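You operate a simulated robot arm through the tools that you are given. There is no shell and no other tool. Be economical: measure what you need, move in short steps, check, and stop when the job is done.

You are at the controls of a simulated robot arm. One attempt, no reset.

TASK
On the following scooter press the loose sill covers C and B home, then clip the missing cover onto A.
Fine: C before B; the missing cover lies on the rest tray.

It is judged by the outcome, as a careful person would: the job done as asked, and still so three seconds after it is handed in. It fails if anything else is knocked over, pushed out of place, dropped, spilled or broken. Lids that push on must go on centred and level and be pressed home; caps that screw on are set level and turned clockwise until they are tight.

THE ROBOT
A 7-joint arm with a two-finger parallel gripper on a trunk, on a base that drives. Base frame: it is fixed to the floor where the robot stands at the start and does not move with it; the origin is under the middle of the robot, x ahead of it, y to its left, z up. Lengths are in m, angles in degrees, forces in N, time in s.
With the tool pointing down near the work surface it reaches from about 0.1 to 0.62 m from the robot's upright axis, wherever it stands. Its first joint turns from -115.0 to 115.0 degrees. Places, roughly: cream cover (9x7x6 cm) [0.3, 0.1, 0.4]; sill seat A [0.5, 0.3, 0.7]; sill seat B [0.5, 0.2, 0.7]; sill seat C [0.5, 0.1, 0.7]. Payload 3.91 kg.
Tool frame: the origin (TCP) lies between the finger pads and is the grasp point; the fingertips stand 0.03 m ahead of it; z points along the fingers, y is the line along which they close. The gripper opens to 0.11 m. The fingers are 0.02 m wide and 0.01 m thick; the gripper's body (0.048 by 0.112 m) begins 0.055 m behind the TCP.
Orientation is that of the tool frame in the base frame, as [roll, pitch, yaw] about the fixed x, y, z axes, in that order (R = Rz(yaw) Ry(pitch) Rx(roll)). With the fingers straight down and closing along the base's y, the tool's x points along the base's -x, its y along +y and its z along -z.

THE INTERFACE
- The arm moves only by the tool drive_tool. Its argument "plan" is a list that holds one entry, the list of rows, each a list of 7 numbers: the gripper command, from -1 (fully open) to 1 (shut), values between in proportion, then the shift along the base's x, y, z in m, then the turn, a rotation vector about the base's x, y, z in degrees. In form: [[[gripper, x, y, z, ax, ay, az], ...]]. A call has 1 to 20 rows; each row shifts and turns the commanded pose from where the row before left it. A row lasts 0.2 s, in which the tool goes at most 0.05 m and 8.6 degrees; a call with a longer step from one row to the next is refused whole, and so is a gripper value outside its range. Where a pose cannot be reached the arm comes as near as it can. A force on the tool above 90 N (or 10 N above the force at the start of the call, whichever is more), or a blocked arm, ends the call early, and 0.2 s more pass. Each finger travels about 0.108 m/s and halts on what it meets, pressing with about 26 N; the grip force reading is that of the motor and also rises with nothing between the fingers. The clock runs only during rows and for 0.2 s after the last one: add rows that do not move to give the fingers time. It gives the time, the measured TCP pose, the force on the tool (base axes), the opening and the grip force at its end, in the units of the frame above (readings bear some noise), with the torque about the TCP (base axes, N m) and any sound that the robot's microphone picked up.
- Cameras (640 x 400 px; columns grow to the right, rows downward): "scene" is now at [0.0086, 0.1599, 1.5484]; the picture's right is [0.11, -0.99, 0.00], its down [-0.83, -0.10, -0.55] and it looks along [0.55, 0.06, -0.83] (base axes); focal length 267 px, centre (320, 200). "wrist" rides on the gripper at [0.072, 0.017, -0.103] in the tool frame; the picture's right is [-0.23, 0.97, 0.00], its down [-0.76, -0.18, -0.62] and it looks along [-0.61, -0.14, 0.78] (tool axes); focal length 222 px, centre (320, 200). There is no depth. A picture from a camera that has moved, and an enlarged one, comes with that camera's place and axes in the base frame and with its lens.
- camera(camera): a new picture of that camera. It takes no simulated time.
- lift_body(by): slides the trunk up (or, below 0, down) by that many m; the arm and the scene camera ride with it, the base frame stays. It gives what a move gives, with no picture.
- roll_base(legs): drives the robot by 1 to 6 legs, each [ahead, turn to the left] in m and degrees, along the robot's own axes; the way and the turn of a leg run together, so that a leg with both is an arc; at most 1.5 m and 180 degrees a leg. The arm and the cameras ride along, it lands a little off, and it stops where it bumps. It gives what a move gives.
- pan_tilt(pan, tilt): turns the head with the scene camera to pan (to the left, within 155 degrees either way) and tilt (down, from -29 to 69), counted from straight ahead of the robot. It gives what a move gives.
- inspect(camera, box): a new picture of the part [left, top, right, bottom] of that camera's present view, enlarged. It takes no simulated time.
- close_job(): hands the job in; it is judged then, once.

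Go step by step. Nothing tells you exact positions but the pictures and the camera data: compare them with the known pose of the tool, close in by small moves and look again before you grip or let go. The budget is 120 turns and 82 pictures, counting those below and the enlarged ones. Unless the task says otherwise, let go and move clear before handing in.

The tools are called after ">>>" as name(argument=value, ...) on one line, values as JSON. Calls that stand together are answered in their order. drive_tool: Moves the arm, as the interface text tells. Its arguments: {"type":"object","properties":{"plan":{"type":"array"}},"required":["plan"]} The other tools are called the same way: lift_body (by) slides the trunk up or down; roll_base (legs) drives the base; pan_tilt (pan, tilt) turns the head that bears the scene camera; camera (camera) takes a picture; inspect (camera, box) takes an enlarged picture of a part of a camera's view; close_job () hands the job in.

At the start:

```text
clock: 0.0
eef_pos: [0.5155, 0.1706, 1.004]
tcp_rot: [-180.0, 0.1, -179.6]
force: [0.1, -0.5, -0.1]
ft_torque: [0.0, -0.01, 0.0]
grip_width: 0.11
gripper_force: 0.1
trunk travel left (down, up): [-0.675, 0.315]
robot x, y, heading: [0.0036, 0.0003, -0.2]
head pan, tilt: [6.6, 56.3]
```

scene: 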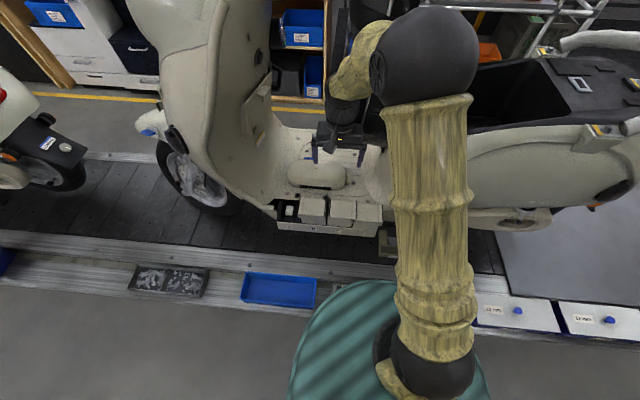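
wrist: 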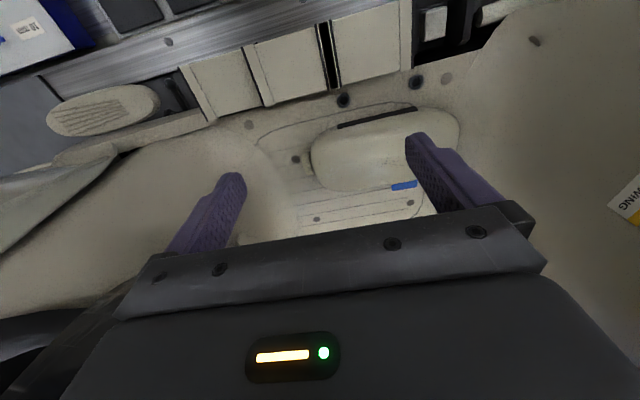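

I see a scooter ahead with sill covers: one empty seat at the left (A) and two covered. I'll look closer at the sill and the trays.

>>> inspect(camera="scene", box=[240, 150, 420, 262])

>>> inspect(camera="scene", box=[100, 230, 400, 400])

>>> inspect(camera="wrist", box=[160, 0, 500, 200])

```text
3.56 times, centred on (330, 206) of scene
camera zoom: at [0.0086, 0.1599, 1.5484], right [0.11, -0.99, 0.0], down [-0.83, -0.1, -0.55], along [0.55, 0.06, -0.83], focal length 950 px, centre (284, 179)
```

zoom: 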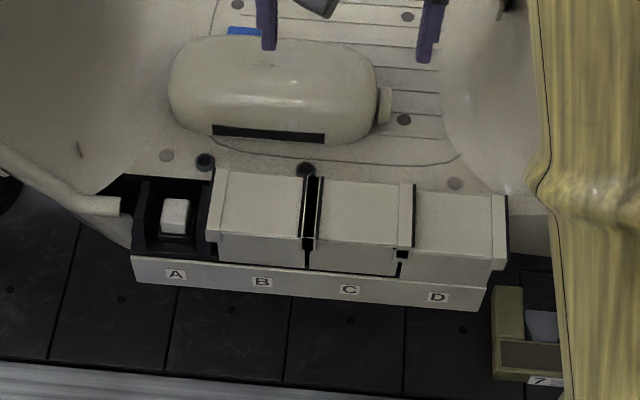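

```text
2.13 times, centred on (250, 315) of scene
camera zoom: at [0.0086, 0.1599, 1.5484], right [0.11, -0.99, 0.0], down [-0.83, -0.1, -0.55], along [0.55, 0.06, -0.83], focal length 570 px, centre (469, -45)
```

zoom: 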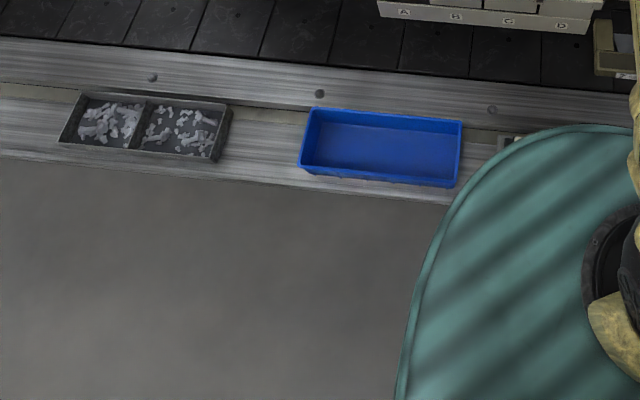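

```text
1.88 times, centred on (330, 100) of wrist
camera zoom: at [0.4431, 0.1875, 1.1067], right [0.22, 0.98, 0.0], down [0.76, -0.17, 0.62], along [0.61, -0.14, -0.78], focal length 418 px, centre (301, 388)
```

zoom: 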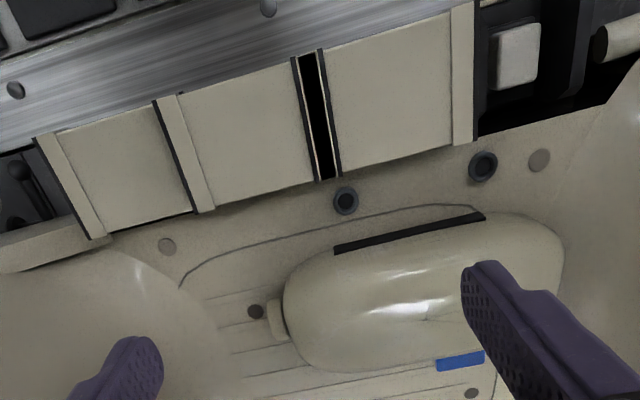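

C and B look raised and A is empty with a white clip; the rest tray is likely hidden by the arm or dome. I tilt the wrist back to look down toward it.

>>> drive_tool(plan=[[[-1, 0, 0, 0, 0, 8.5, 0], [-1, 0, 0, 0, 0, 8.5, 0], [-1, 0, 0, 0, 0, 8.5, 0], [-1, 0, 0, 0, 0, 8.5, 0], [-1, 0, 0, 0, 0, 0, 0]]])

>>> camera(camera="wrist")

>>> pan_tilt(pan=6, tilt=69)

>>> camera(camera="scene")

```text
clock: 1.2
eef_pos: [0.5038, 0.1878, 1.0094]
tcp_rot: [179.7, -33.6, -178.3]
force: [-15.9, 1.9, 4.2]
ft_torque: [-0.46, -1.51, -0.64]
grip_width: 0.1102
gripper_force: 0.0
trunk travel left (down, up): [-0.675, 0.315]
robot x, y, heading: [0.0002, 0.0009, 0.5]
head pan, tilt: [6.6, 56.3]
```

```text
76 pictures are left
camera wrist: at [0.4989, 0.206, 1.1356], right [0.16, 0.98, -0.12], down [0.98, -0.15, 0.1], along [0.08, -0.13, -0.99], focal length 222 px, centre (320, 200)
```

wrist: 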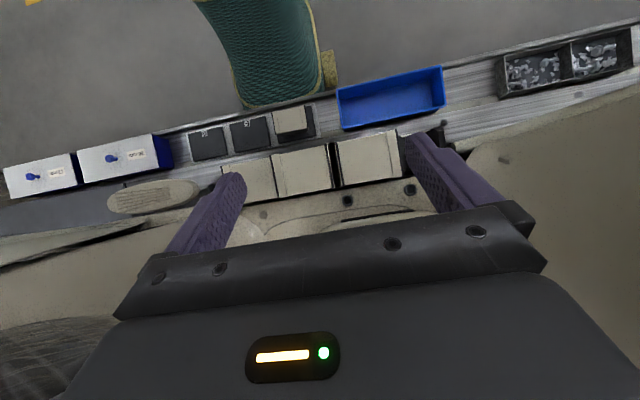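

```text
clock: 1.9
eef_pos: [0.5031, 0.1891, 1.0092]
tcp_rot: [179.7, -33.5, -178.2]
force: [-19.2, 7.7, 6.2]
ft_torque: [-0.86, -1.83, -0.46]
grip_width: 0.1098
gripper_force: 0.1
trunk travel left (down, up): [-0.675, 0.315]
robot x, y, heading: [0.0029, 0.0005, 0.3]
head pan, tilt: [6.0, 68.8]
```

```text
75 pictures are left
camera scene: at [-0.0201, 0.1697, 1.5333], right [0.11, -0.99, 0.01], down [-0.92, -0.1, -0.37], along [0.37, 0.03, -0.93], focal length 267 px, centre (320, 200)
```

scene: 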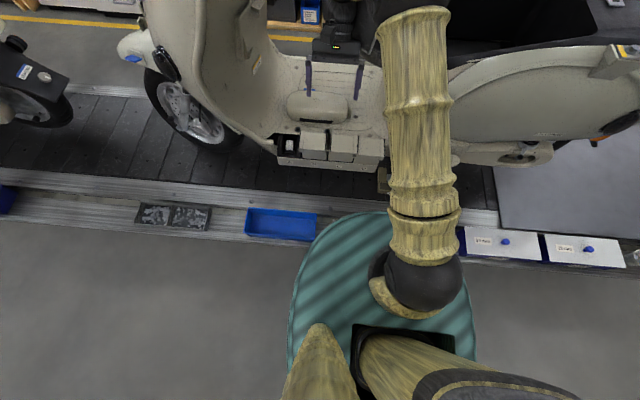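

The tool reads 19 N, so the gripper's back is touching the scooter body; I back off toward me right away. The cover sits on a black tray just right of the blue tray.

>>> drive_tool(plan=[[[-1, -0.03, 0, 0, 0, 0, 0], [-1, -0.03, 0, 0, 0, 0, 0], [-1, -0.03, 0, 0, 0, 0, 0], [-1, 0, 0, 0, 0, 0, 0], [-1, 0, 0, 0, 0, 0, 0]]])

>>> inspect(camera="wrist", box=[180, 50, 440, 212])

>>> inspect(camera="scene", box=[240, 0, 420, 180])

```text
clock: 3.1
eef_pos: [0.4255, 0.1706, 1.0009]
tcp_rot: [179.7, -34.1, -179.5]
force: [0.3, -1.0, -1.0]
ft_torque: [0.0, 0.02, 0.03]
grip_width: 0.1096
gripper_force: 0.1
trunk travel left (down, up): [-0.675, 0.315]
robot x, y, heading: [-0.0006, 0.0015, -0.1]
head pan, tilt: [6.0, 68.8]
```

```text
2.46 times, centred on (310, 131) of wrist
camera zoom: at [0.4222, 0.1884, 1.126], right [0.18, 0.98, -0.12], down [0.98, -0.17, 0.09], along [0.07, -0.14, -0.99], focal length 547 px, centre (345, 370)
```

zoom: 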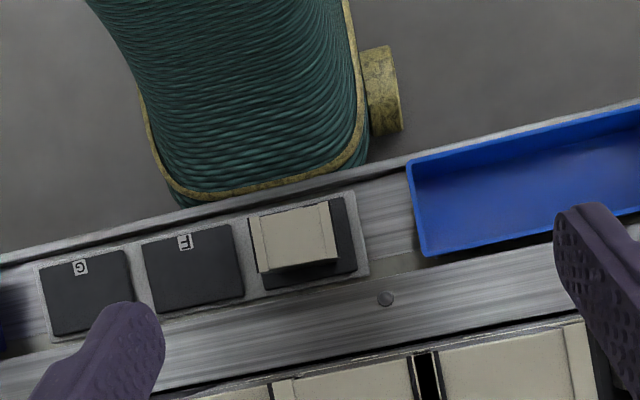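

```text
2.22 times, centred on (330, 90) of scene
camera zoom: at [-0.0062, 0.1578, 1.5346], right [0.1, -0.99, 0.0], down [-0.93, -0.1, -0.36], along [0.36, 0.04, -0.93], focal length 594 px, centre (298, 444)
```

zoom: 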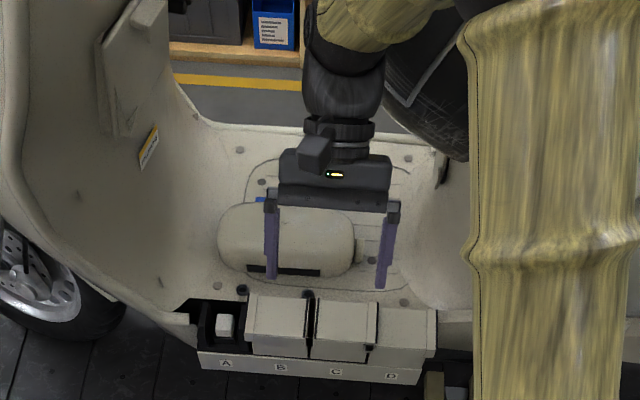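

The force is gone after backing off. I straighten the tool and look at the covers from closer up.

>>> drive_tool(plan=[[[-1, 0, 0, 0, 0, -8.5, 0], [-1, 0, 0, 0, 0, -8.5, 0], [-1, -0.01, 0, 0, 0, -8.5, 0], [-1, -0.02, 0, 0, 0, -8.5, 0], [-1, -0.02, -0.01, -0.04, 0, 0, 0], [-1, 0, -0.01, -0.04, 0, 0, 0], [-1, 0, 0, 0, 0, 0, 0]]])

>>> camera(camera="wrist")

>>> inspect(camera="scene", box=[260, 110, 400, 198])

```text
clock: 4.7
eef_pos: [0.376, 0.1499, 0.9247]
tcp_rot: [180.0, 0.0, -179.6]
force: [0.2, 0.2, 0.4]
ft_torque: [-0.01, -0.06, 0.01]
grip_width: 0.1099
gripper_force: 0.0
trunk travel left (down, up): [-0.675, 0.315]
robot x, y, heading: [-0.0018, -0.0018, 0.1]
head pan, tilt: [6.0, 68.8]
```

```text
72 pictures are left
camera wrist: at [0.3024, 0.1674, 1.027], right [0.22, 0.98, 0.0], down [0.76, -0.17, 0.62], along [0.61, -0.14, -0.78], focal length 222 px, centre (320, 200)
```

wrist: 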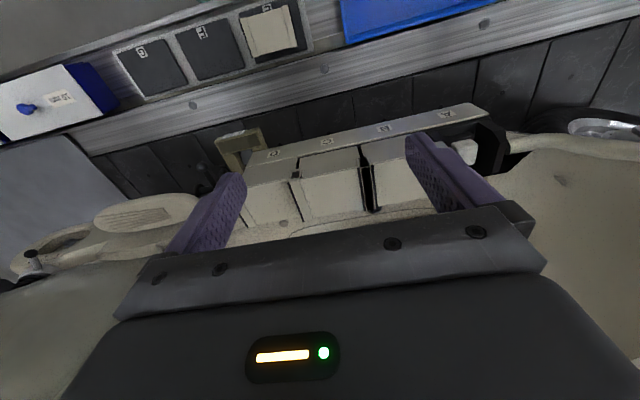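

```text
4.55 times, centred on (330, 154) of scene
camera zoom: at [-0.0063, 0.158, 1.5346], right [0.1, -0.99, 0.0], down [-0.93, -0.1, -0.36], along [0.36, 0.04, -0.93], focal length 1215 px, centre (274, 409)
```

zoom: 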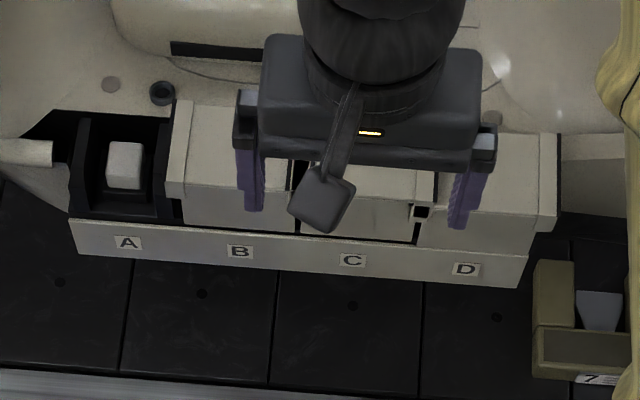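

>>> inspect(camera="wrist", box=[210, 100, 510, 250])

>>> inspect(camera="wrist", box=[100, 0, 340, 110])

```text
2.13 times, centred on (360, 175) of wrist
camera zoom: at [0.3024, 0.1674, 1.027], right [0.22, 0.98, 0.0], down [0.76, -0.17, 0.62], along [0.61, -0.14, -0.78], focal length 474 px, centre (235, 253)
```

zoom: 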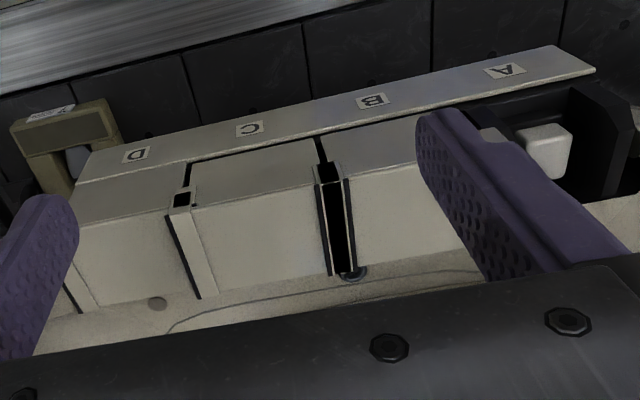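

```text
2.67 times, centred on (220, 55) of wrist
camera zoom: at [0.3024, 0.1674, 1.027], right [0.22, 0.98, 0.0], down [0.76, -0.17, 0.62], along [0.61, -0.14, -0.78], focal length 592 px, centre (587, 587)
```

zoom: 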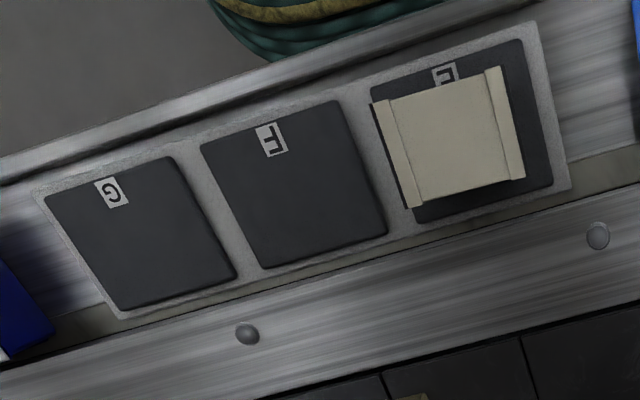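

D is seated; C and B stand proud, with C's top centre near (0.488, 0.138) and z about 0.77. I shut the fingers and hover over C to check.

>>> drive_tool(plan=[[[1, 0.03, -0.003, 0, 0, 0, 0], [1, 0.03, -0.003, 0, 0, 0, 0], [1, 0.03, -0.003, 0, 0, 0, 0], [1, 0.022, -0.003, -0.02, 0, 0, 0], [1, 0, 0, -0.025, 0, 0, 0], [1, 0, 0, -0.015, 0, 0, 0], [1, 0, 0, 0, 0, 0, 0]]])

>>> camera(camera="wrist")

>>> inspect(camera="scene", box=[260, 110, 400, 198])

```text
clock: 6.3
eef_pos: [0.489, 0.1372, 0.8649]
tcp_rot: [180.0, 0.0, -179.6]
force: [-0.5, 0.3, 0.0]
ft_torque: [0.01, -0.01, -0.02]
grip_width: 0.0
gripper_force: 25.8
trunk travel left (down, up): [-0.675, 0.315]
robot x, y, heading: [0.0023, 0.0003, 0.2]
head pan, tilt: [6.0, 68.8]
```

```text
68 pictures are left
camera wrist: at [0.4156, 0.1543, 0.9676], right [0.22, 0.98, 0.0], down [0.76, -0.17, 0.62], along [0.61, -0.14, -0.78], focal length 222 px, centre (320, 200)
```

wrist: 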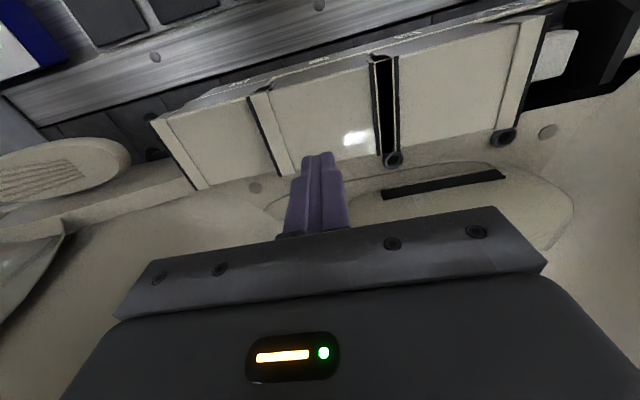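

```text
4.55 times, centred on (330, 154) of scene
camera zoom: at [-0.0059, 0.158, 1.5346], right [0.1, -0.99, 0.0], down [-0.93, -0.1, -0.36], along [0.36, 0.04, -0.93], focal length 1215 px, centre (274, 409)
```

zoom: 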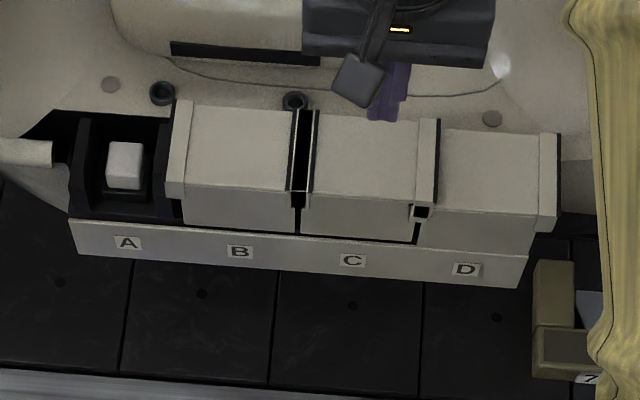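

>>> inspect(camera="wrist", box=[230, 20, 570, 220])

>>> inspect(camera="scene", box=[290, 125, 385, 185])

```text
1.88 times, centred on (400, 120) of wrist
camera zoom: at [0.4156, 0.1543, 0.9676], right [0.22, 0.98, 0.0], down [0.76, -0.17, 0.62], along [0.61, -0.14, -0.78], focal length 418 px, centre (169, 351)
```

zoom: 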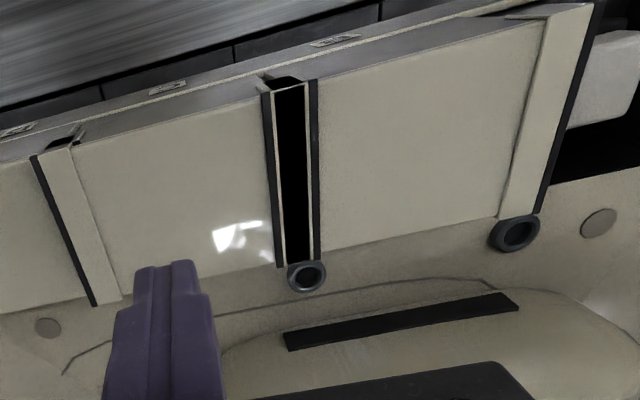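

```text
6.67 times, centred on (338, 155) of scene
camera zoom: at [-0.0059, 0.158, 1.5346], right [0.1, -0.99, 0.0], down [-0.93, -0.1, -0.36], along [0.36, 0.04, -0.93], focal length 1782 px, centre (203, 500)
```

zoom: 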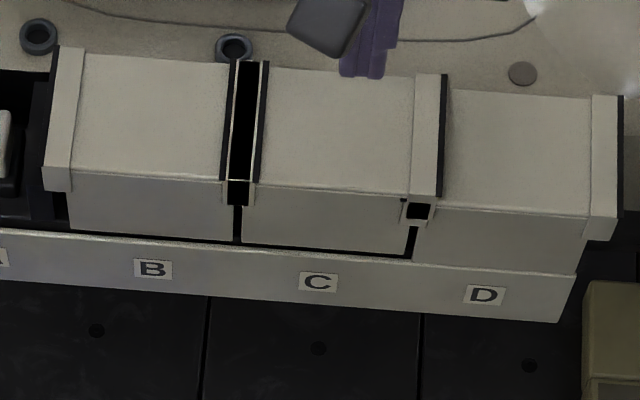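

The closed fingertips stand over C's centre. I press down slowly until it seats.

>>> drive_tool(plan=[[[1, 0, 0, -0.02, 0, 0, 0], [1, 0, 0, -0.015, 0, 0, 0], [1, 0, 0, -0.008, 0, 0, 0], [1, 0, 0, -0.006, 0, 0, 0], [1, 0, 0, -0.004, 0, 0, 0], [1, 0, 0, -0.004, 0, 0, 0], [1, 0, 0, 0, 0, 0, 0]]])

```text
clock: 7.6
eef_pos: [0.488, 0.1392, 0.822]
tcp_rot: [179.8, 0.9, -179.7]
force: [-19.3, -5.8, 56.2]
ft_torque: [-0.21, 1.0, 0.05]
grip_width: 0.0
gripper_force: 25.6
trunk travel left (down, up): [-0.675, 0.315]
robot x, y, heading: [-0.0027, -0.0008, -0.2]
head pan, tilt: [6.0, 68.8]
stopped in row 6: the force on the tool passed its limit at 96 N (the readings are from after the stop); the commanded pose is now the measured one
```

>>> inspect(camera="scene", box=[260, 110, 400, 198])

>>> camera(camera="wrist")

```text
4.55 times, centred on (330, 154) of scene
camera zoom: at [-0.0138, 0.1556, 1.5353], right [0.1, -0.99, 0.0], down [-0.93, -0.1, -0.37], along [0.37, 0.04, -0.93], focal length 1215 px, centre (274, 409)
```

zoom: 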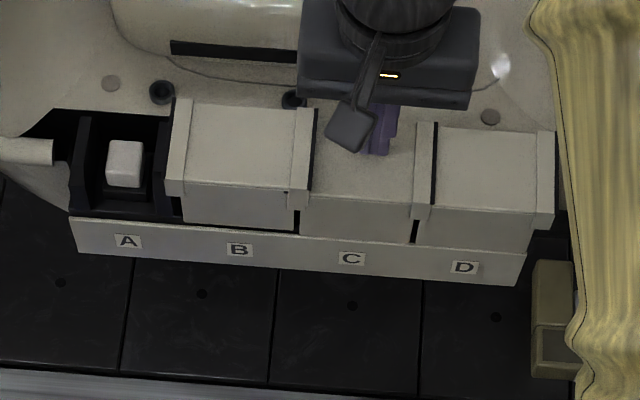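

```text
63 pictures are left
camera wrist: at [0.4136, 0.1555, 0.923], right [0.22, 0.98, 0.01], down [0.75, -0.18, 0.63], along [0.62, -0.13, -0.77], focal length 222 px, centre (320, 200)
```

wrist: 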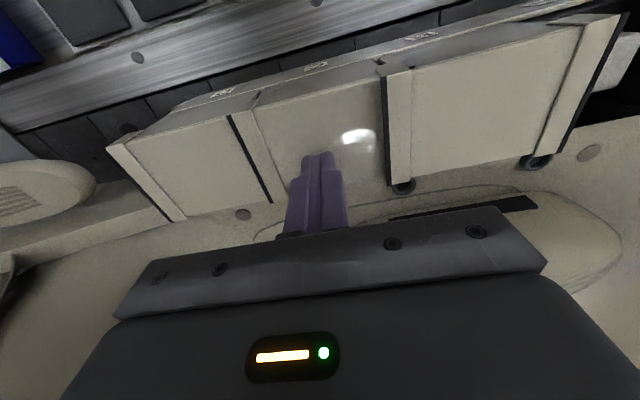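

C went down and its face now matches D's height. I'll lift a little and compare it before B.

>>> drive_tool(plan=[[[1, 0, 0, 0.02, 0, 0, 0], [1, 0, 0, 0.03, 0, 0, 0], [1, 0, 0, 0, 0, 0, 0]]])

>>> inspect(camera="scene", box=[290, 125, 385, 185])

>>> inspect(camera="wrist", box=[130, 20, 570, 220])

```text
clock: 8.4
eef_pos: [0.4937, 0.1372, 0.8667]
tcp_rot: [179.7, 0.8, -179.6]
force: [0.1, 1.0, -0.3]
ft_torque: [-0.02, 0.03, 0.01]
grip_width: 0.0002
gripper_force: 26.2
trunk travel left (down, up): [-0.675, 0.315]
robot x, y, heading: [0.0001, -0.0005, 0.1]
head pan, tilt: [6.0, 68.8]
```

```text
6.67 times, centred on (338, 155) of scene
camera zoom: at [-0.0065, 0.1578, 1.5345], right [0.1, -0.99, 0.0], down [-0.93, -0.1, -0.36], along [0.36, 0.04, -0.93], focal length 1782 px, centre (203, 500)
```

zoom: 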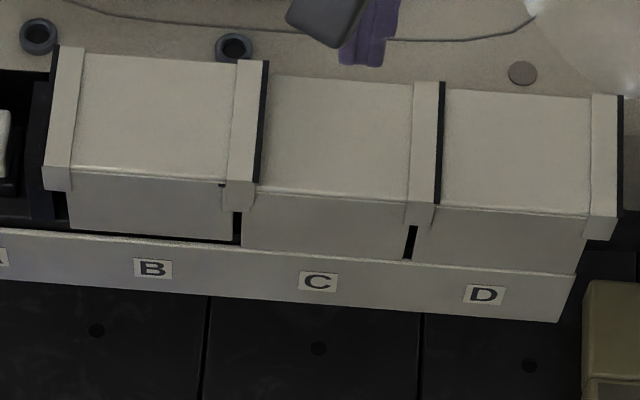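

```text
1.45 times, centred on (350, 120) of wrist
camera zoom: at [0.4192, 0.1548, 0.9687], right [0.22, 0.98, 0.01], down [0.76, -0.17, 0.63], along [0.62, -0.13, -0.78], focal length 323 px, centre (276, 316)
```

zoom: 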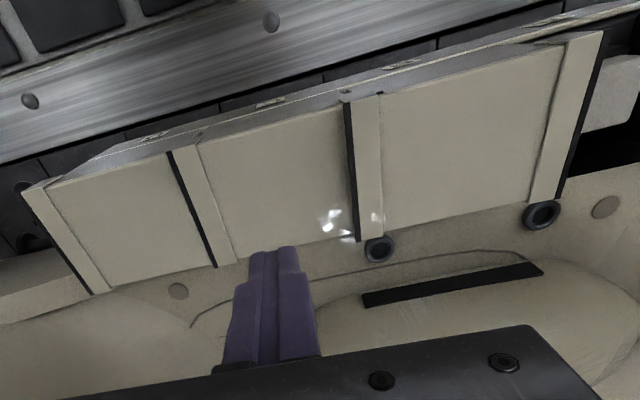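

C sits level with D. B still shows a gap underneath; I move over B's centre at about (0.487, 0.231) and press.

>>> drive_tool(plan=[[[1, -0.006, 0.03, 0, 0, 0, 0], [1, 0, 0.03, 0, 0, 0, 0], [1, 0, 0.033, 0, 0, -0.8, 0], [1, 0, 0, 0, 0, 0, 0]]])

>>> inspect(camera="wrist", box=[130, 20, 570, 220])

```text
clock: 9.4
eef_pos: [0.4848, 0.2312, 0.8647]
tcp_rot: [179.8, 1.4, -179.6]
force: [-0.5, -0.9, -0.1]
ft_torque: [-0.01, 0.01, -0.03]
grip_width: 0.0
gripper_force: 25.6
trunk travel left (down, up): [-0.675, 0.315]
robot x, y, heading: [-0.002, 0.0045, 0.2]
head pan, tilt: [6.0, 68.8]
```

```text
1.45 times, centred on (350, 120) of wrist
camera zoom: at [0.4099, 0.2486, 0.9646], right [0.22, 0.98, 0.01], down [0.75, -0.17, 0.64], along [0.63, -0.13, -0.77], focal length 323 px, centre (276, 316)
```

zoom: 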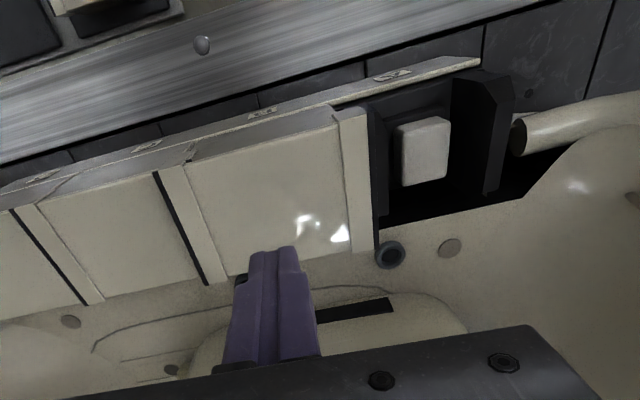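

>>> drive_tool(plan=[[[1, -0.006, 0, -0.02, 0, 1.4, 0], [1, 0, 0, -0.012, 0, 0, 0], [1, 0, 0, -0.007, 0, 0, 0], [1, 0, 0, -0.005, 0, 0, 0], [1, 0, 0, -0.004, 0, 0, 0], [1, 0, 0, -0.004, 0, 0, 0], [1, 0, 0, -0.003, 0, 0, 0], [1, 0, 0, -0.003, 0, 0, 0]]])

>>> inspect(camera="scene", box=[270, 125, 385, 185])

```text
clock: 11.1
eef_pos: [0.4801, 0.234, 0.8221]
tcp_rot: [179.2, 0.9, -179.5]
force: [-17.9, -9.7, 52.4]
ft_torque: [-0.33, 0.98, 0.01]
grip_width: 0.0
gripper_force: 25.8
trunk travel left (down, up): [-0.675, 0.315]
robot x, y, heading: [0.0022, -0.0007, 0.1]
head pan, tilt: [6.0, 68.8]
stopped in row 8: the force on the tool passed its limit at 93 N (the readings are from after the stop); the commanded pose is now the measured one
```

```text
5.57 times, centred on (328, 155) of scene
camera zoom: at [-0.0134, 0.1543, 1.535], right [0.1, -0.99, 0.0], down [-0.93, -0.1, -0.37], along [0.36, 0.04, -0.93], focal length 1487 px, centre (278, 450)
```

zoom: 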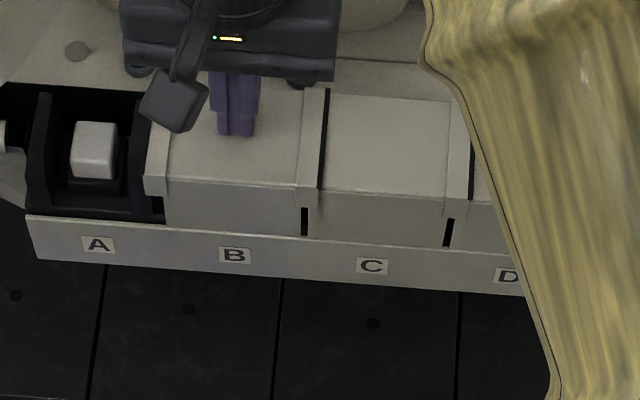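

B is down to the same height as C (tip z 0.792) and the gap beneath is gone. Now I lift and head back to look at the cover on the tray.

>>> drive_tool(plan=[[[1, 0, 0, 0.02, 0, 0, 0], [-1, 0, 0, 0.04, 0, 0.9, 0], [-1, -0.045, -0.02, 0.02, 0, 0, 0], [-1, -0.045, -0.02, 0, 0, 0, 0], [-1, -0.045, -0.03, 0, 0, 0, 0], [-1, -0.045, -0.03, 0, 0, 0, 0], [-1, 0, -0.03, 0, 0, 0, 0], [-1, 0, -0.03, 0, 0, 0, 0], [-1, 0, 0, 0, 0, 0, 0]]])

>>> inspect(camera="scene", box=[270, 125, 385, 185])

>>> camera(camera="wrist")

```text
refused: row 3 steps farther than a row can; nothing moved
```

```text
5.57 times, centred on (328, 155) of scene
camera zoom: at [-0.0134, 0.1543, 1.535], right [0.1, -0.99, 0.0], down [-0.93, -0.1, -0.37], along [0.36, 0.04, -0.93], focal length 1487 px, centre (278, 450)
```

zoom: 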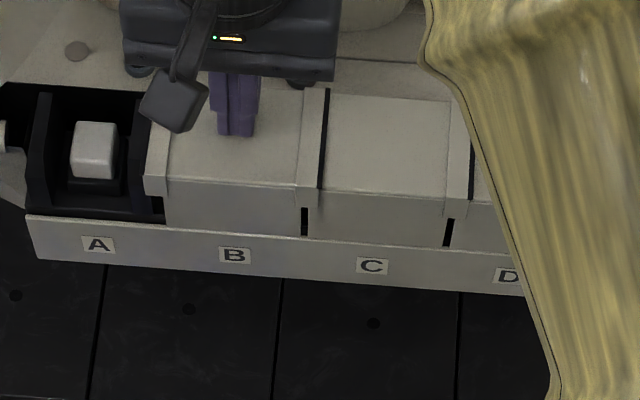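

```text
57 pictures are left
camera wrist: at [0.4057, 0.2491, 0.9231], right [0.22, 0.98, 0.02], down [0.75, -0.18, 0.63], along [0.62, -0.13, -0.77], focal length 222 px, centre (320, 200)
```

wrist: 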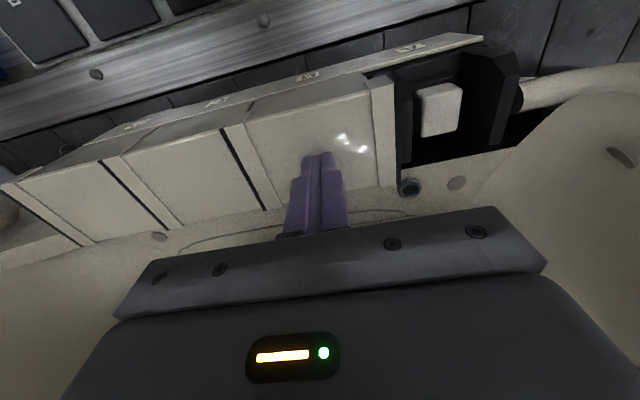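

The step was too long and refused. I redo it in smaller steps, turning the tool 90° so that the fingers close along x (the cover's 7 cm side), with the camera on the -y side.

>>> drive_tool(plan=[[[1, 0, 0, 0.02, 0, 0, 0], [-1, 0, 0, 0.04, 0, 0.9, 0], [-1, -0.03, -0.02, 0.02, 0, 0, 8.5], [-1, -0.04, -0.02, 0, 0, 0, 8.5], [-1, -0.04, -0.02, 0, 0, 0, 8.5], [-1, -0.04, -0.02, 0, 0, 0, 8.5], [-1, -0.04, -0.02, 0, 0, 0, 8.5], [-1, 0, -0.02, 0, 0, 0, 8.5], [-1, 0, -0.02, 0, 0, 0, 8.5], [-1, 0, -0.02, 0, 0, 0, 8.5], [-1, 0, -0.02, 0, 0, 0, 8.5], [-1, 0, 0, 0, 0, 0, 8.5], [-1, 0, 0, 0, 0, 0, 5], [-1, 0, 0, 0, 0, 0, 0]]])

>>> camera(camera="wrist")

>>> camera(camera="scene")

```text
clock: 14.1
eef_pos: [0.3315, 0.0694, 0.8961]
tcp_rot: [179.4, -0.2, -89.5]
force: [0.2, 0.4, 0.5]
ft_torque: [0.01, -0.01, -0.03]
grip_width: 0.1098
gripper_force: 0.1
out of reach, approached as far as the arm can: row 7, 8, 9, 10, 11
trunk travel left (down, up): [-0.675, 0.315]
robot x, y, heading: [0.0014, 0.0021, -0.0]
head pan, tilt: [6.0, 68.8]
```

```text
56 pictures are left
camera wrist: at [0.3156, -0.0016, 0.9996], right [-0.98, 0.22, 0.01], down [0.18, 0.77, 0.62], along [0.13, 0.61, -0.79], focal length 222 px, centre (320, 200)
```

wrist: 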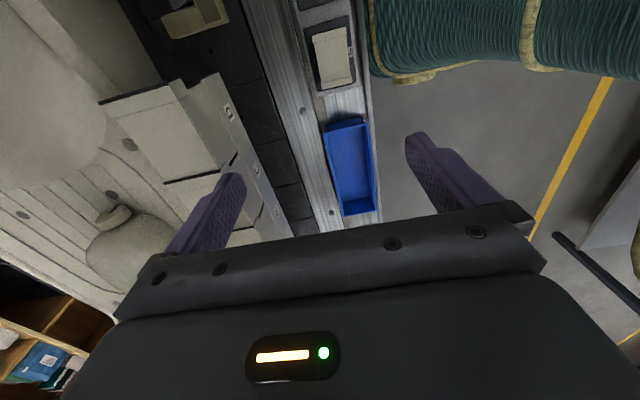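

```text
55 pictures are left
camera scene: at [-0.006, 0.1579, 1.5346], right [0.1, -0.99, 0.0], down [-0.93, -0.1, -0.36], along [0.36, 0.04, -0.93], focal length 267 px, centre (320, 200)
```

scene: 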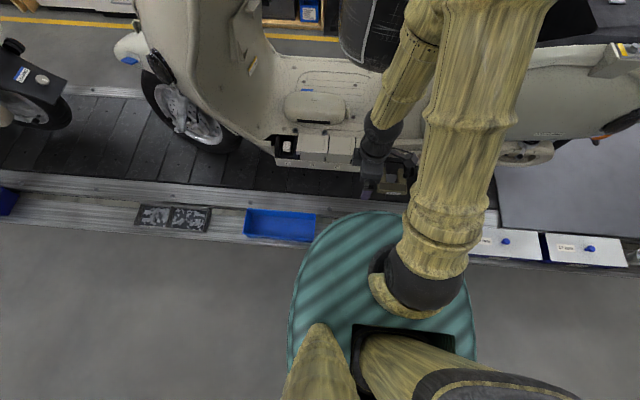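

The cover lies near (0.30, 0.052). I move above it and lower part-way with the fingers open.

>>> drive_tool(plan=[[[-1, -0.015, -0.01, -0.04, 0, 0, 0], [-1, -0.015, -0.007, -0.04, 0, 0, 0], [-1, 0, 0, -0.04, 0, 0, 0], [-1, 0, 0, -0.04, 0, 0, 0], [-1, 0, 0, -0.04, 0, 0, 0], [-1, 0, 0, 0, 0, 0, 0]]])

>>> camera(camera="wrist")

>>> camera(camera="scene")

```text
clock: 15.5
eef_pos: [0.3242, 0.0566, 0.6941]
tcp_rot: [179.3, -0.1, -89.6]
force: [0.2, -0.2, 0.7]
ft_torque: [0.01, 0.01, 0.03]
grip_width: 0.1103
gripper_force: 0.1
out of reach, approached as far as the arm can: row 1, 2
trunk travel left (down, up): [-0.675, 0.315]
robot x, y, heading: [-0.0027, -0.0015, -0.1]
head pan, tilt: [6.0, 68.8]
```

```text
54 pictures are left
camera wrist: at [0.3102, -0.0134, 0.7965], right [-0.98, 0.22, 0.01], down [0.18, 0.76, 0.62], along [0.13, 0.61, -0.79], focal length 222 px, centre (320, 200)
```

wrist: 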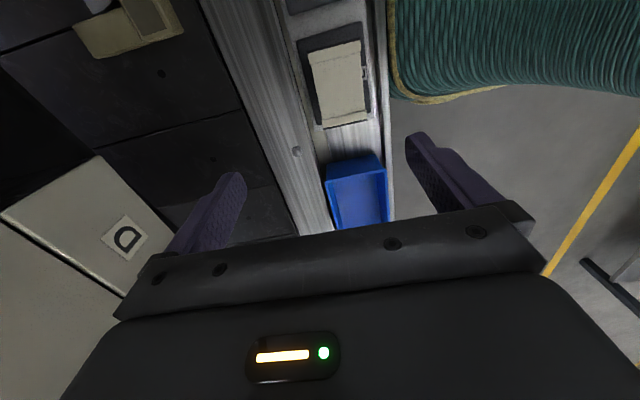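

```text
53 pictures are left
camera scene: at [-0.0059, 0.158, 1.5346], right [0.1, -0.99, 0.0], down [-0.93, -0.1, -0.36], along [0.36, 0.04, -0.93], focal length 267 px, centre (320, 200)
```

scene: 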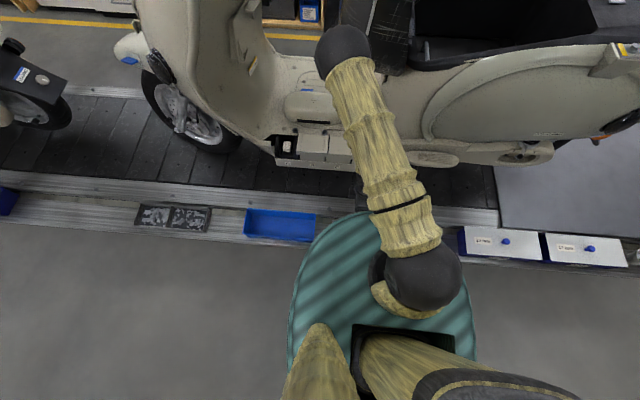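

The arm is folded but free of force. I continue down in small steps, letting x close toward 0.297 as reach allows.

>>> drive_tool(plan=[[[-1, -0.01, 0, -0.03, 0, 0, 0], [-1, -0.01, 0, -0.03, 0, 0, 0], [-1, -0.007, 0, -0.03, 0, 0, 0], [-1, 0, 0, -0.02, 0, 0, 0], [-1, 0, 0, 0, 0, 0, 0]]])

>>> camera(camera="wrist")

>>> camera(camera="scene")

```text
clock: 16.7
eef_pos: [0.2991, 0.0583, 0.5832]
tcp_rot: [179.3, -0.2, -89.5]
force: [-0.1, 0.6, -0.7]
ft_torque: [0.02, 0.02, 0.02]
grip_width: 0.11
gripper_force: 0.1
trunk travel left (down, up): [-0.675, 0.315]
robot x, y, heading: [0.0037, -0.0004, -0.1]
head pan, tilt: [6.0, 68.8]
```

```text
52 pictures are left
camera wrist: at [0.2835, -0.0129, 0.685], right [-0.98, 0.22, 0.01], down [0.18, 0.76, 0.62], along [0.13, 0.61, -0.79], focal length 222 px, centre (320, 200)
```

wrist: 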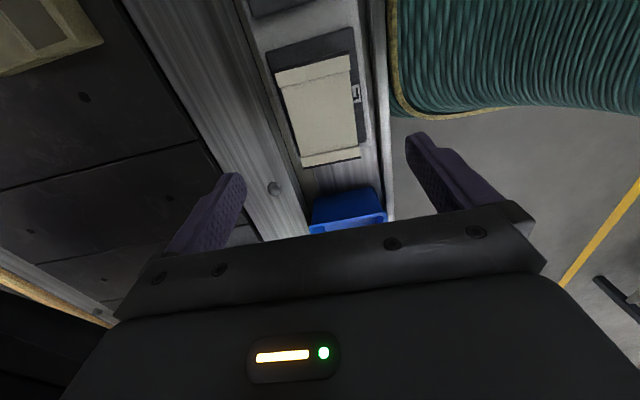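

```text
51 pictures are left
camera scene: at [-0.006, 0.158, 1.5346], right [0.1, -0.99, 0.0], down [-0.93, -0.1, -0.36], along [0.36, 0.04, -0.93], focal length 267 px, centre (320, 200)
```

scene: 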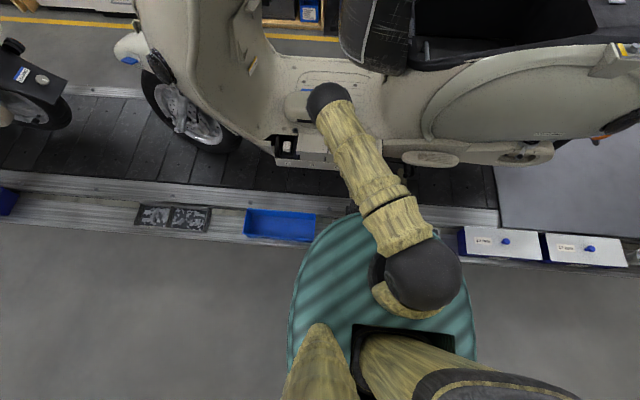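

The cover is centred between the fingers, top near z 0.475. I lower to just above it and check.

>>> drive_tool(plan=[[[-1, -0.002, 0, -0.03, 0, 0, 0], [-1, 0, 0, -0.03, 0, 0, 0], [-1, 0, 0, 0, 0, 0, 0]]])

>>> camera(camera="wrist")

```text
clock: 17.5
eef_pos: [0.3001, 0.0574, 0.5235]
tcp_rot: [179.3, -0.2, -89.6]
force: [0.5, 0.3, 0.5]
ft_torque: [-0.01, 0.01, -0.03]
grip_width: 0.1099
gripper_force: 0.0
trunk travel left (down, up): [-0.675, 0.315]
robot x, y, heading: [-0.0012, -0.0036, -0.1]
head pan, tilt: [6.0, 68.8]
```

```text
50 pictures are left
camera wrist: at [0.2841, -0.0142, 0.6267], right [-0.98, 0.22, 0.01], down [0.18, 0.76, 0.62], along [0.13, 0.61, -0.79], focal length 222 px, centre (320, 200)
```

wrist: 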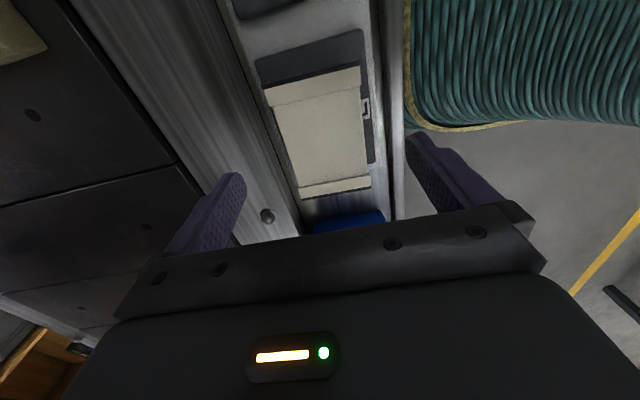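

Centre works out to (0.2945, 0.0575), top z 0.467. I lower so that the tips are about 2.5 cm below the top and close.

>>> drive_tool(plan=[[[-1, -0.005, 0, -0.02, 0.6, 0, 0], [-1, 0, 0, -0.02, 0, 0, 0], [-1, 0, 0, -0.013, 0, 0, 0], [-1, 0, 0, 0, 0, 0, 0]]])

>>> camera(camera="wrist")

```text
clock: 18.5
eef_pos: [0.2941, 0.0581, 0.472]
tcp_rot: [179.4, 0.5, -89.6]
force: [0.5, 0.1, 0.0]
ft_torque: [0.02, 0.01, 0.0]
grip_width: 0.1099
gripper_force: 0.0
trunk travel left (down, up): [-0.675, 0.315]
robot x, y, heading: [-0.0006, 0.0008, -0.1]
head pan, tilt: [6.0, 68.8]
```

```text
49 pictures are left
camera wrist: at [0.2791, -0.0137, 0.5744], right [-0.98, 0.22, 0.01], down [0.18, 0.76, 0.63], along [0.13, 0.61, -0.78], focal length 222 px, centre (320, 200)
```

wrist: 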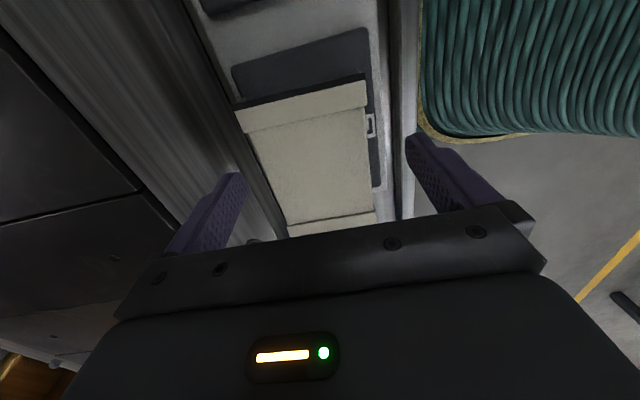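

>>> drive_tool(plan=[[[0.2, 0, 0, 0, 0, 0, 0], [0.4, 0, 0, 0, 0, 0, 0], [1, 0, 0, 0, 0, 0, 0], [1, 0, 0, 0, 0, 0, 0], [1, 0, 0, 0, 0, 0, 0]]])

>>> camera(camera="wrist")

```text
clock: 19.7
eef_pos: [0.2945, 0.0573, 0.4731]
tcp_rot: [179.3, 0.4, -89.6]
force: [0.6, 0.2, 0.0]
ft_torque: [-0.02, 0.04, -0.01]
grip_width: 0.0657
gripper_force: 26.4
trunk travel left (down, up): [-0.675, 0.315]
robot x, y, heading: [0.0009, 0.0011, 0.4]
head pan, tilt: [6.0, 68.8]
```

```text
48 pictures are left
camera wrist: at [0.2792, -0.0136, 0.5745], right [-0.98, 0.22, 0.01], down [0.18, 0.76, 0.63], along [0.13, 0.61, -0.78], focal length 222 px, centre (320, 200)
```

wrist: 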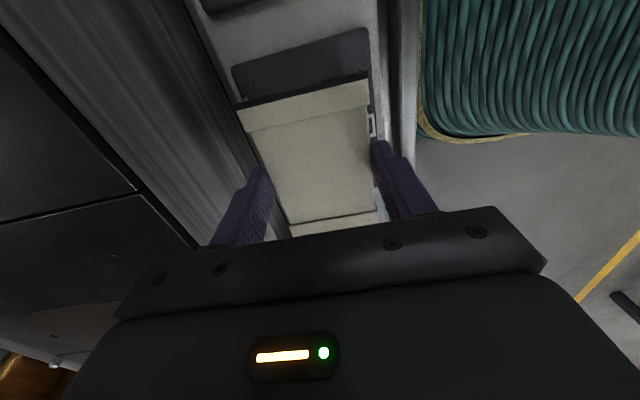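

The cover is held, 6.6 cm between the pads. I lift it straight up and watch the grip.

>>> drive_tool(plan=[[[1, 0, 0, 0.01, 0, 0, 0], [1, 0, 0, 0.02, 0, 0, 0], [1, 0, 0, 0.03, 0, 0, 0], [1, 0, 0, 0.04, 0, 0, 0], [1, 0, 0, 0.04, 0, 0, 0], [1, 0.01, 0, 0.04, 0, 0, 0], [1, 0.01, 0, 0.04, 0, 0, 0], [1, 0.015, 0, 0.04, 0, 0, 0], [1, 0.015, 0, 0.04, 0, 0, 0], [1, 0, 0, 0.04, 0, 0, 0], [1, 0, 0, 0.04, 0, 0, 0], [1, 0, 0, 0.04, 0, 0, 0], [1, 0, 0, 0, 0, 0, 0]]])

>>> camera(camera="wrist")

>>> inspect(camera="scene", box=[220, 80, 440, 250])

```text
clock: 22.5
eef_pos: [0.3428, 0.0622, 0.8949]
tcp_rot: [179.3, 0.4, -89.6]
force: [0.4, -0.1, -2.0]
ft_torque: [0.02, 0.0, -0.03]
grip_width: 0.0657
gripper_force: 25.9
trunk travel left (down, up): [-0.675, 0.315]
robot x, y, heading: [-0.0018, 0.0, 0.2]
head pan, tilt: [6.0, 68.8]
```

```text
47 pictures are left
camera wrist: at [0.3268, -0.0109, 0.9958], right [-0.98, 0.22, 0.01], down [0.18, 0.76, 0.63], along [0.13, 0.61, -0.78], focal length 222 px, centre (320, 200)
```

wrist: 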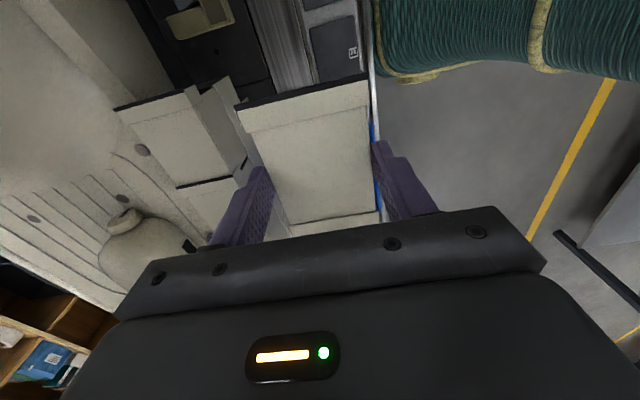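

```text
2.35 times, centred on (330, 165) of scene
camera zoom: at [-0.0058, 0.158, 1.5346], right [0.1, -0.99, 0.0], down [-0.93, -0.1, -0.36], along [0.36, 0.04, -0.93], focal length 629 px, centre (296, 282)
```

zoom: 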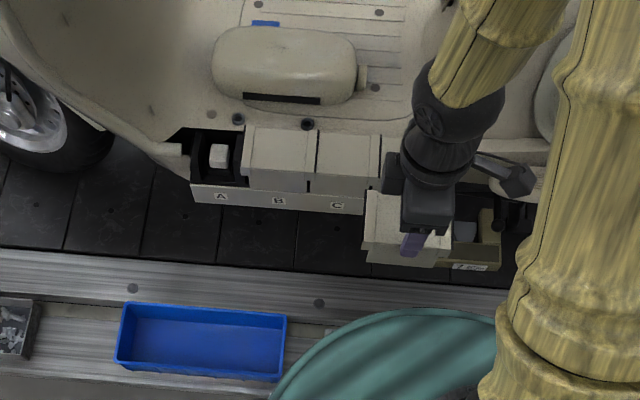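

The cover is held level. From the strips, seat pitch is about 0.084, putting A's centre near (0.480, 0.317). I carry it up and over to hover above A.

>>> drive_tool(plan=[[[1, 0, 0.02, 0.035, 0, 0, 0], [1, 0, 0.04, 0, 0, 0, 0], [1, 0, 0.04, 0, 0, 0, 0], [1, 0.02, 0.04, 0, 0, 0, 0], [1, 0.02, 0.04, 0, 0, 0, 0], [1, 0.02, 0.04, 0, 0, 0, 0], [1, 0.025, 0.035, 0, 0, 0, 0], [1, 0.025, 0, 0, 0, 0, 0], [1, 0.027, 0, 0, 0, 0, 0], [1, 0, 0, 0, 0, 0, 0]]])

>>> camera(camera="wrist")

>>> inspect(camera="scene", box=[220, 80, 440, 220])

```text
clock: 24.7
eef_pos: [0.4827, 0.3117, 0.9235]
tcp_rot: [179.4, 0.5, -89.6]
force: [-0.2, 0.4, -0.8]
ft_torque: [-0.01, 0.04, 0.01]
grip_width: 0.0656
gripper_force: 26.4
trunk travel left (down, up): [-0.675, 0.315]
robot x, y, heading: [-0.0012, 0.0018, 0.2]
head pan, tilt: [6.0, 68.8]
```

```text
45 pictures are left
camera wrist: at [0.4671, 0.2396, 1.0252], right [-0.98, 0.22, 0.01], down [0.18, 0.76, 0.63], along [0.13, 0.61, -0.78], focal length 222 px, centre (320, 200)
```

wrist: 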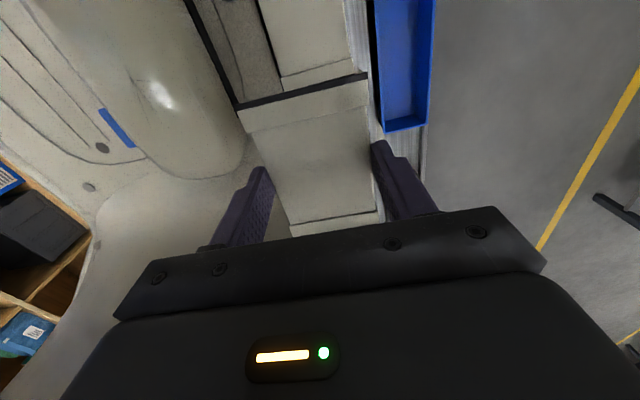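

```text
2.86 times, centred on (330, 150) of scene
camera zoom: at [-0.006, 0.1582, 1.5346], right [0.1, -0.99, 0.0], down [-0.93, -0.1, -0.36], along [0.36, 0.04, -0.93], focal length 764 px, centre (291, 343)
```

zoom: 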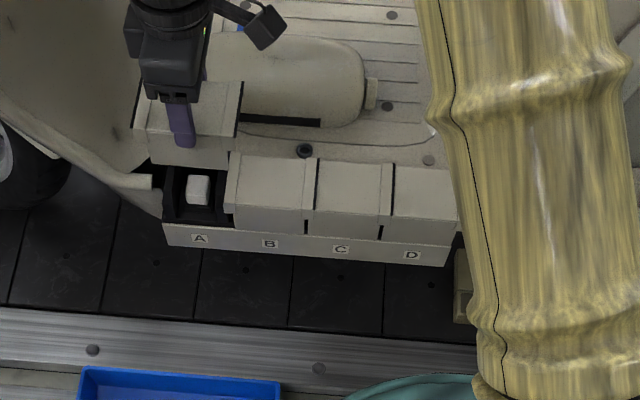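

>>> inspect(camera="wrist", box=[180, 0, 440, 162])

>>> inspect(camera="scene", box=[255, 95, 385, 176])

```text
2.46 times, centred on (310, 81) of wrist
camera zoom: at [0.4671, 0.2396, 1.0252], right [-0.98, 0.22, 0.01], down [0.18, 0.76, 0.63], along [0.13, 0.61, -0.78], focal length 547 px, centre (345, 493)
```

zoom: 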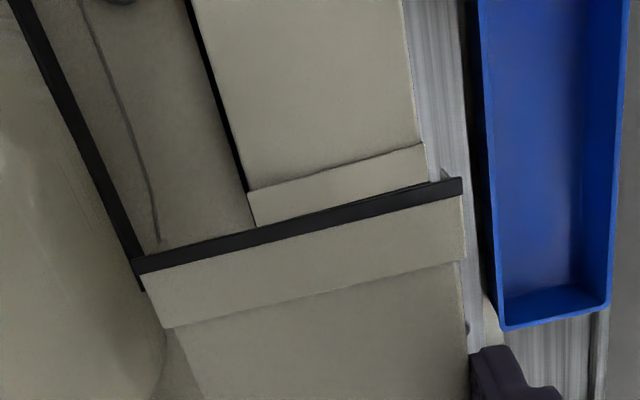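

```text
4.92 times, centred on (320, 136) of scene
camera zoom: at [-0.006, 0.1582, 1.5346], right [0.1, -0.99, 0.0], down [-0.93, -0.1, -0.36], along [0.36, 0.04, -0.93], focal length 1316 px, centre (320, 518)
```

zoom: 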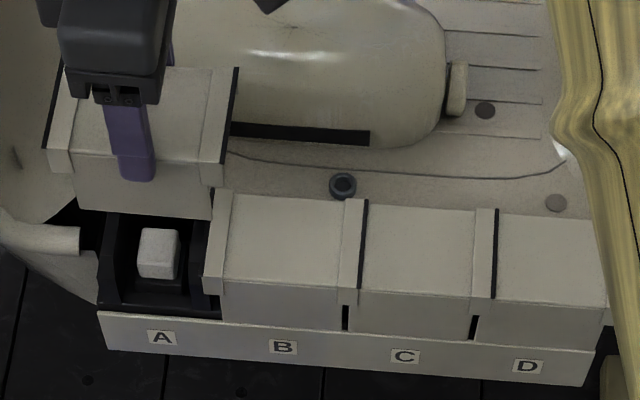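

Comparing with B's edges: B is centred at x≈0.4785, and A at y≈0.318. I shift slightly and lower to a few centimetres above seat contact.

>>> drive_tool(plan=[[[1, -0.004, 0.006, 0, 0, 0, 0], [1, 0, 0, -0.03, 0, 0, 0], [1, 0, 0, -0.025, 0, 0, 0], [1, 0, 0, 0, 0, 0, 0]]])

>>> inspect(camera="wrist", box=[180, 0, 440, 162])

>>> inspect(camera="scene", box=[255, 95, 385, 176])

```text
clock: 25.7
eef_pos: [0.478, 0.3171, 0.8717]
tcp_rot: [179.3, 0.4, -89.5]
force: [-0.8, 0.8, -1.3]
ft_torque: [0.01, -0.03, -0.01]
grip_width: 0.0655
gripper_force: 25.6
trunk travel left (down, up): [-0.675, 0.315]
robot x, y, heading: [0.0004, -0.0002, 0.2]
head pan, tilt: [6.0, 68.8]
```

```text
2.46 times, centred on (310, 81) of wrist
camera zoom: at [0.4622, 0.2451, 0.9723], right [-0.98, 0.22, 0.01], down [0.18, 0.76, 0.63], along [0.13, 0.61, -0.78], focal length 547 px, centre (345, 493)
```

zoom: 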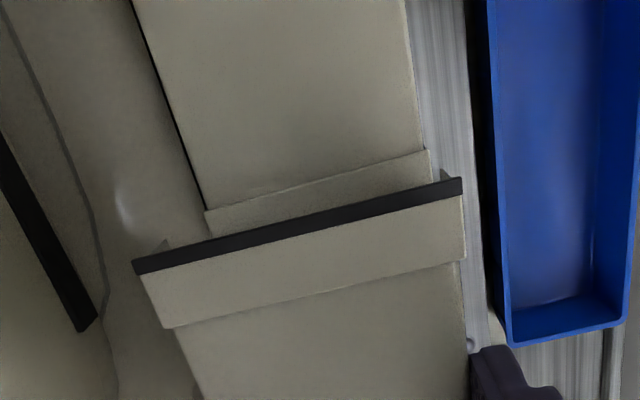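

```text
4.92 times, centred on (320, 136) of scene
camera zoom: at [-0.0061, 0.1581, 1.5346], right [0.1, -0.99, 0.0], down [-0.93, -0.1, -0.36], along [0.36, 0.04, -0.93], focal length 1316 px, centre (320, 518)
```

zoom: 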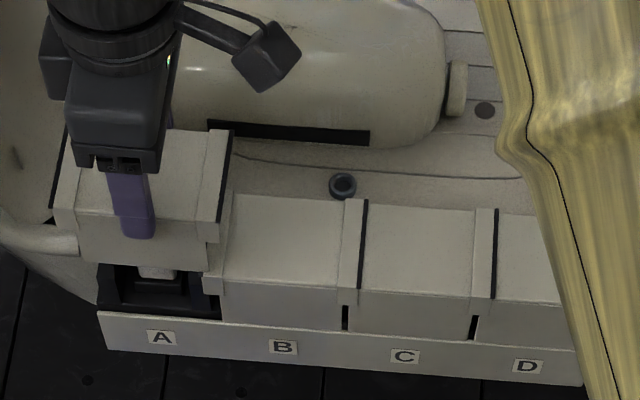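

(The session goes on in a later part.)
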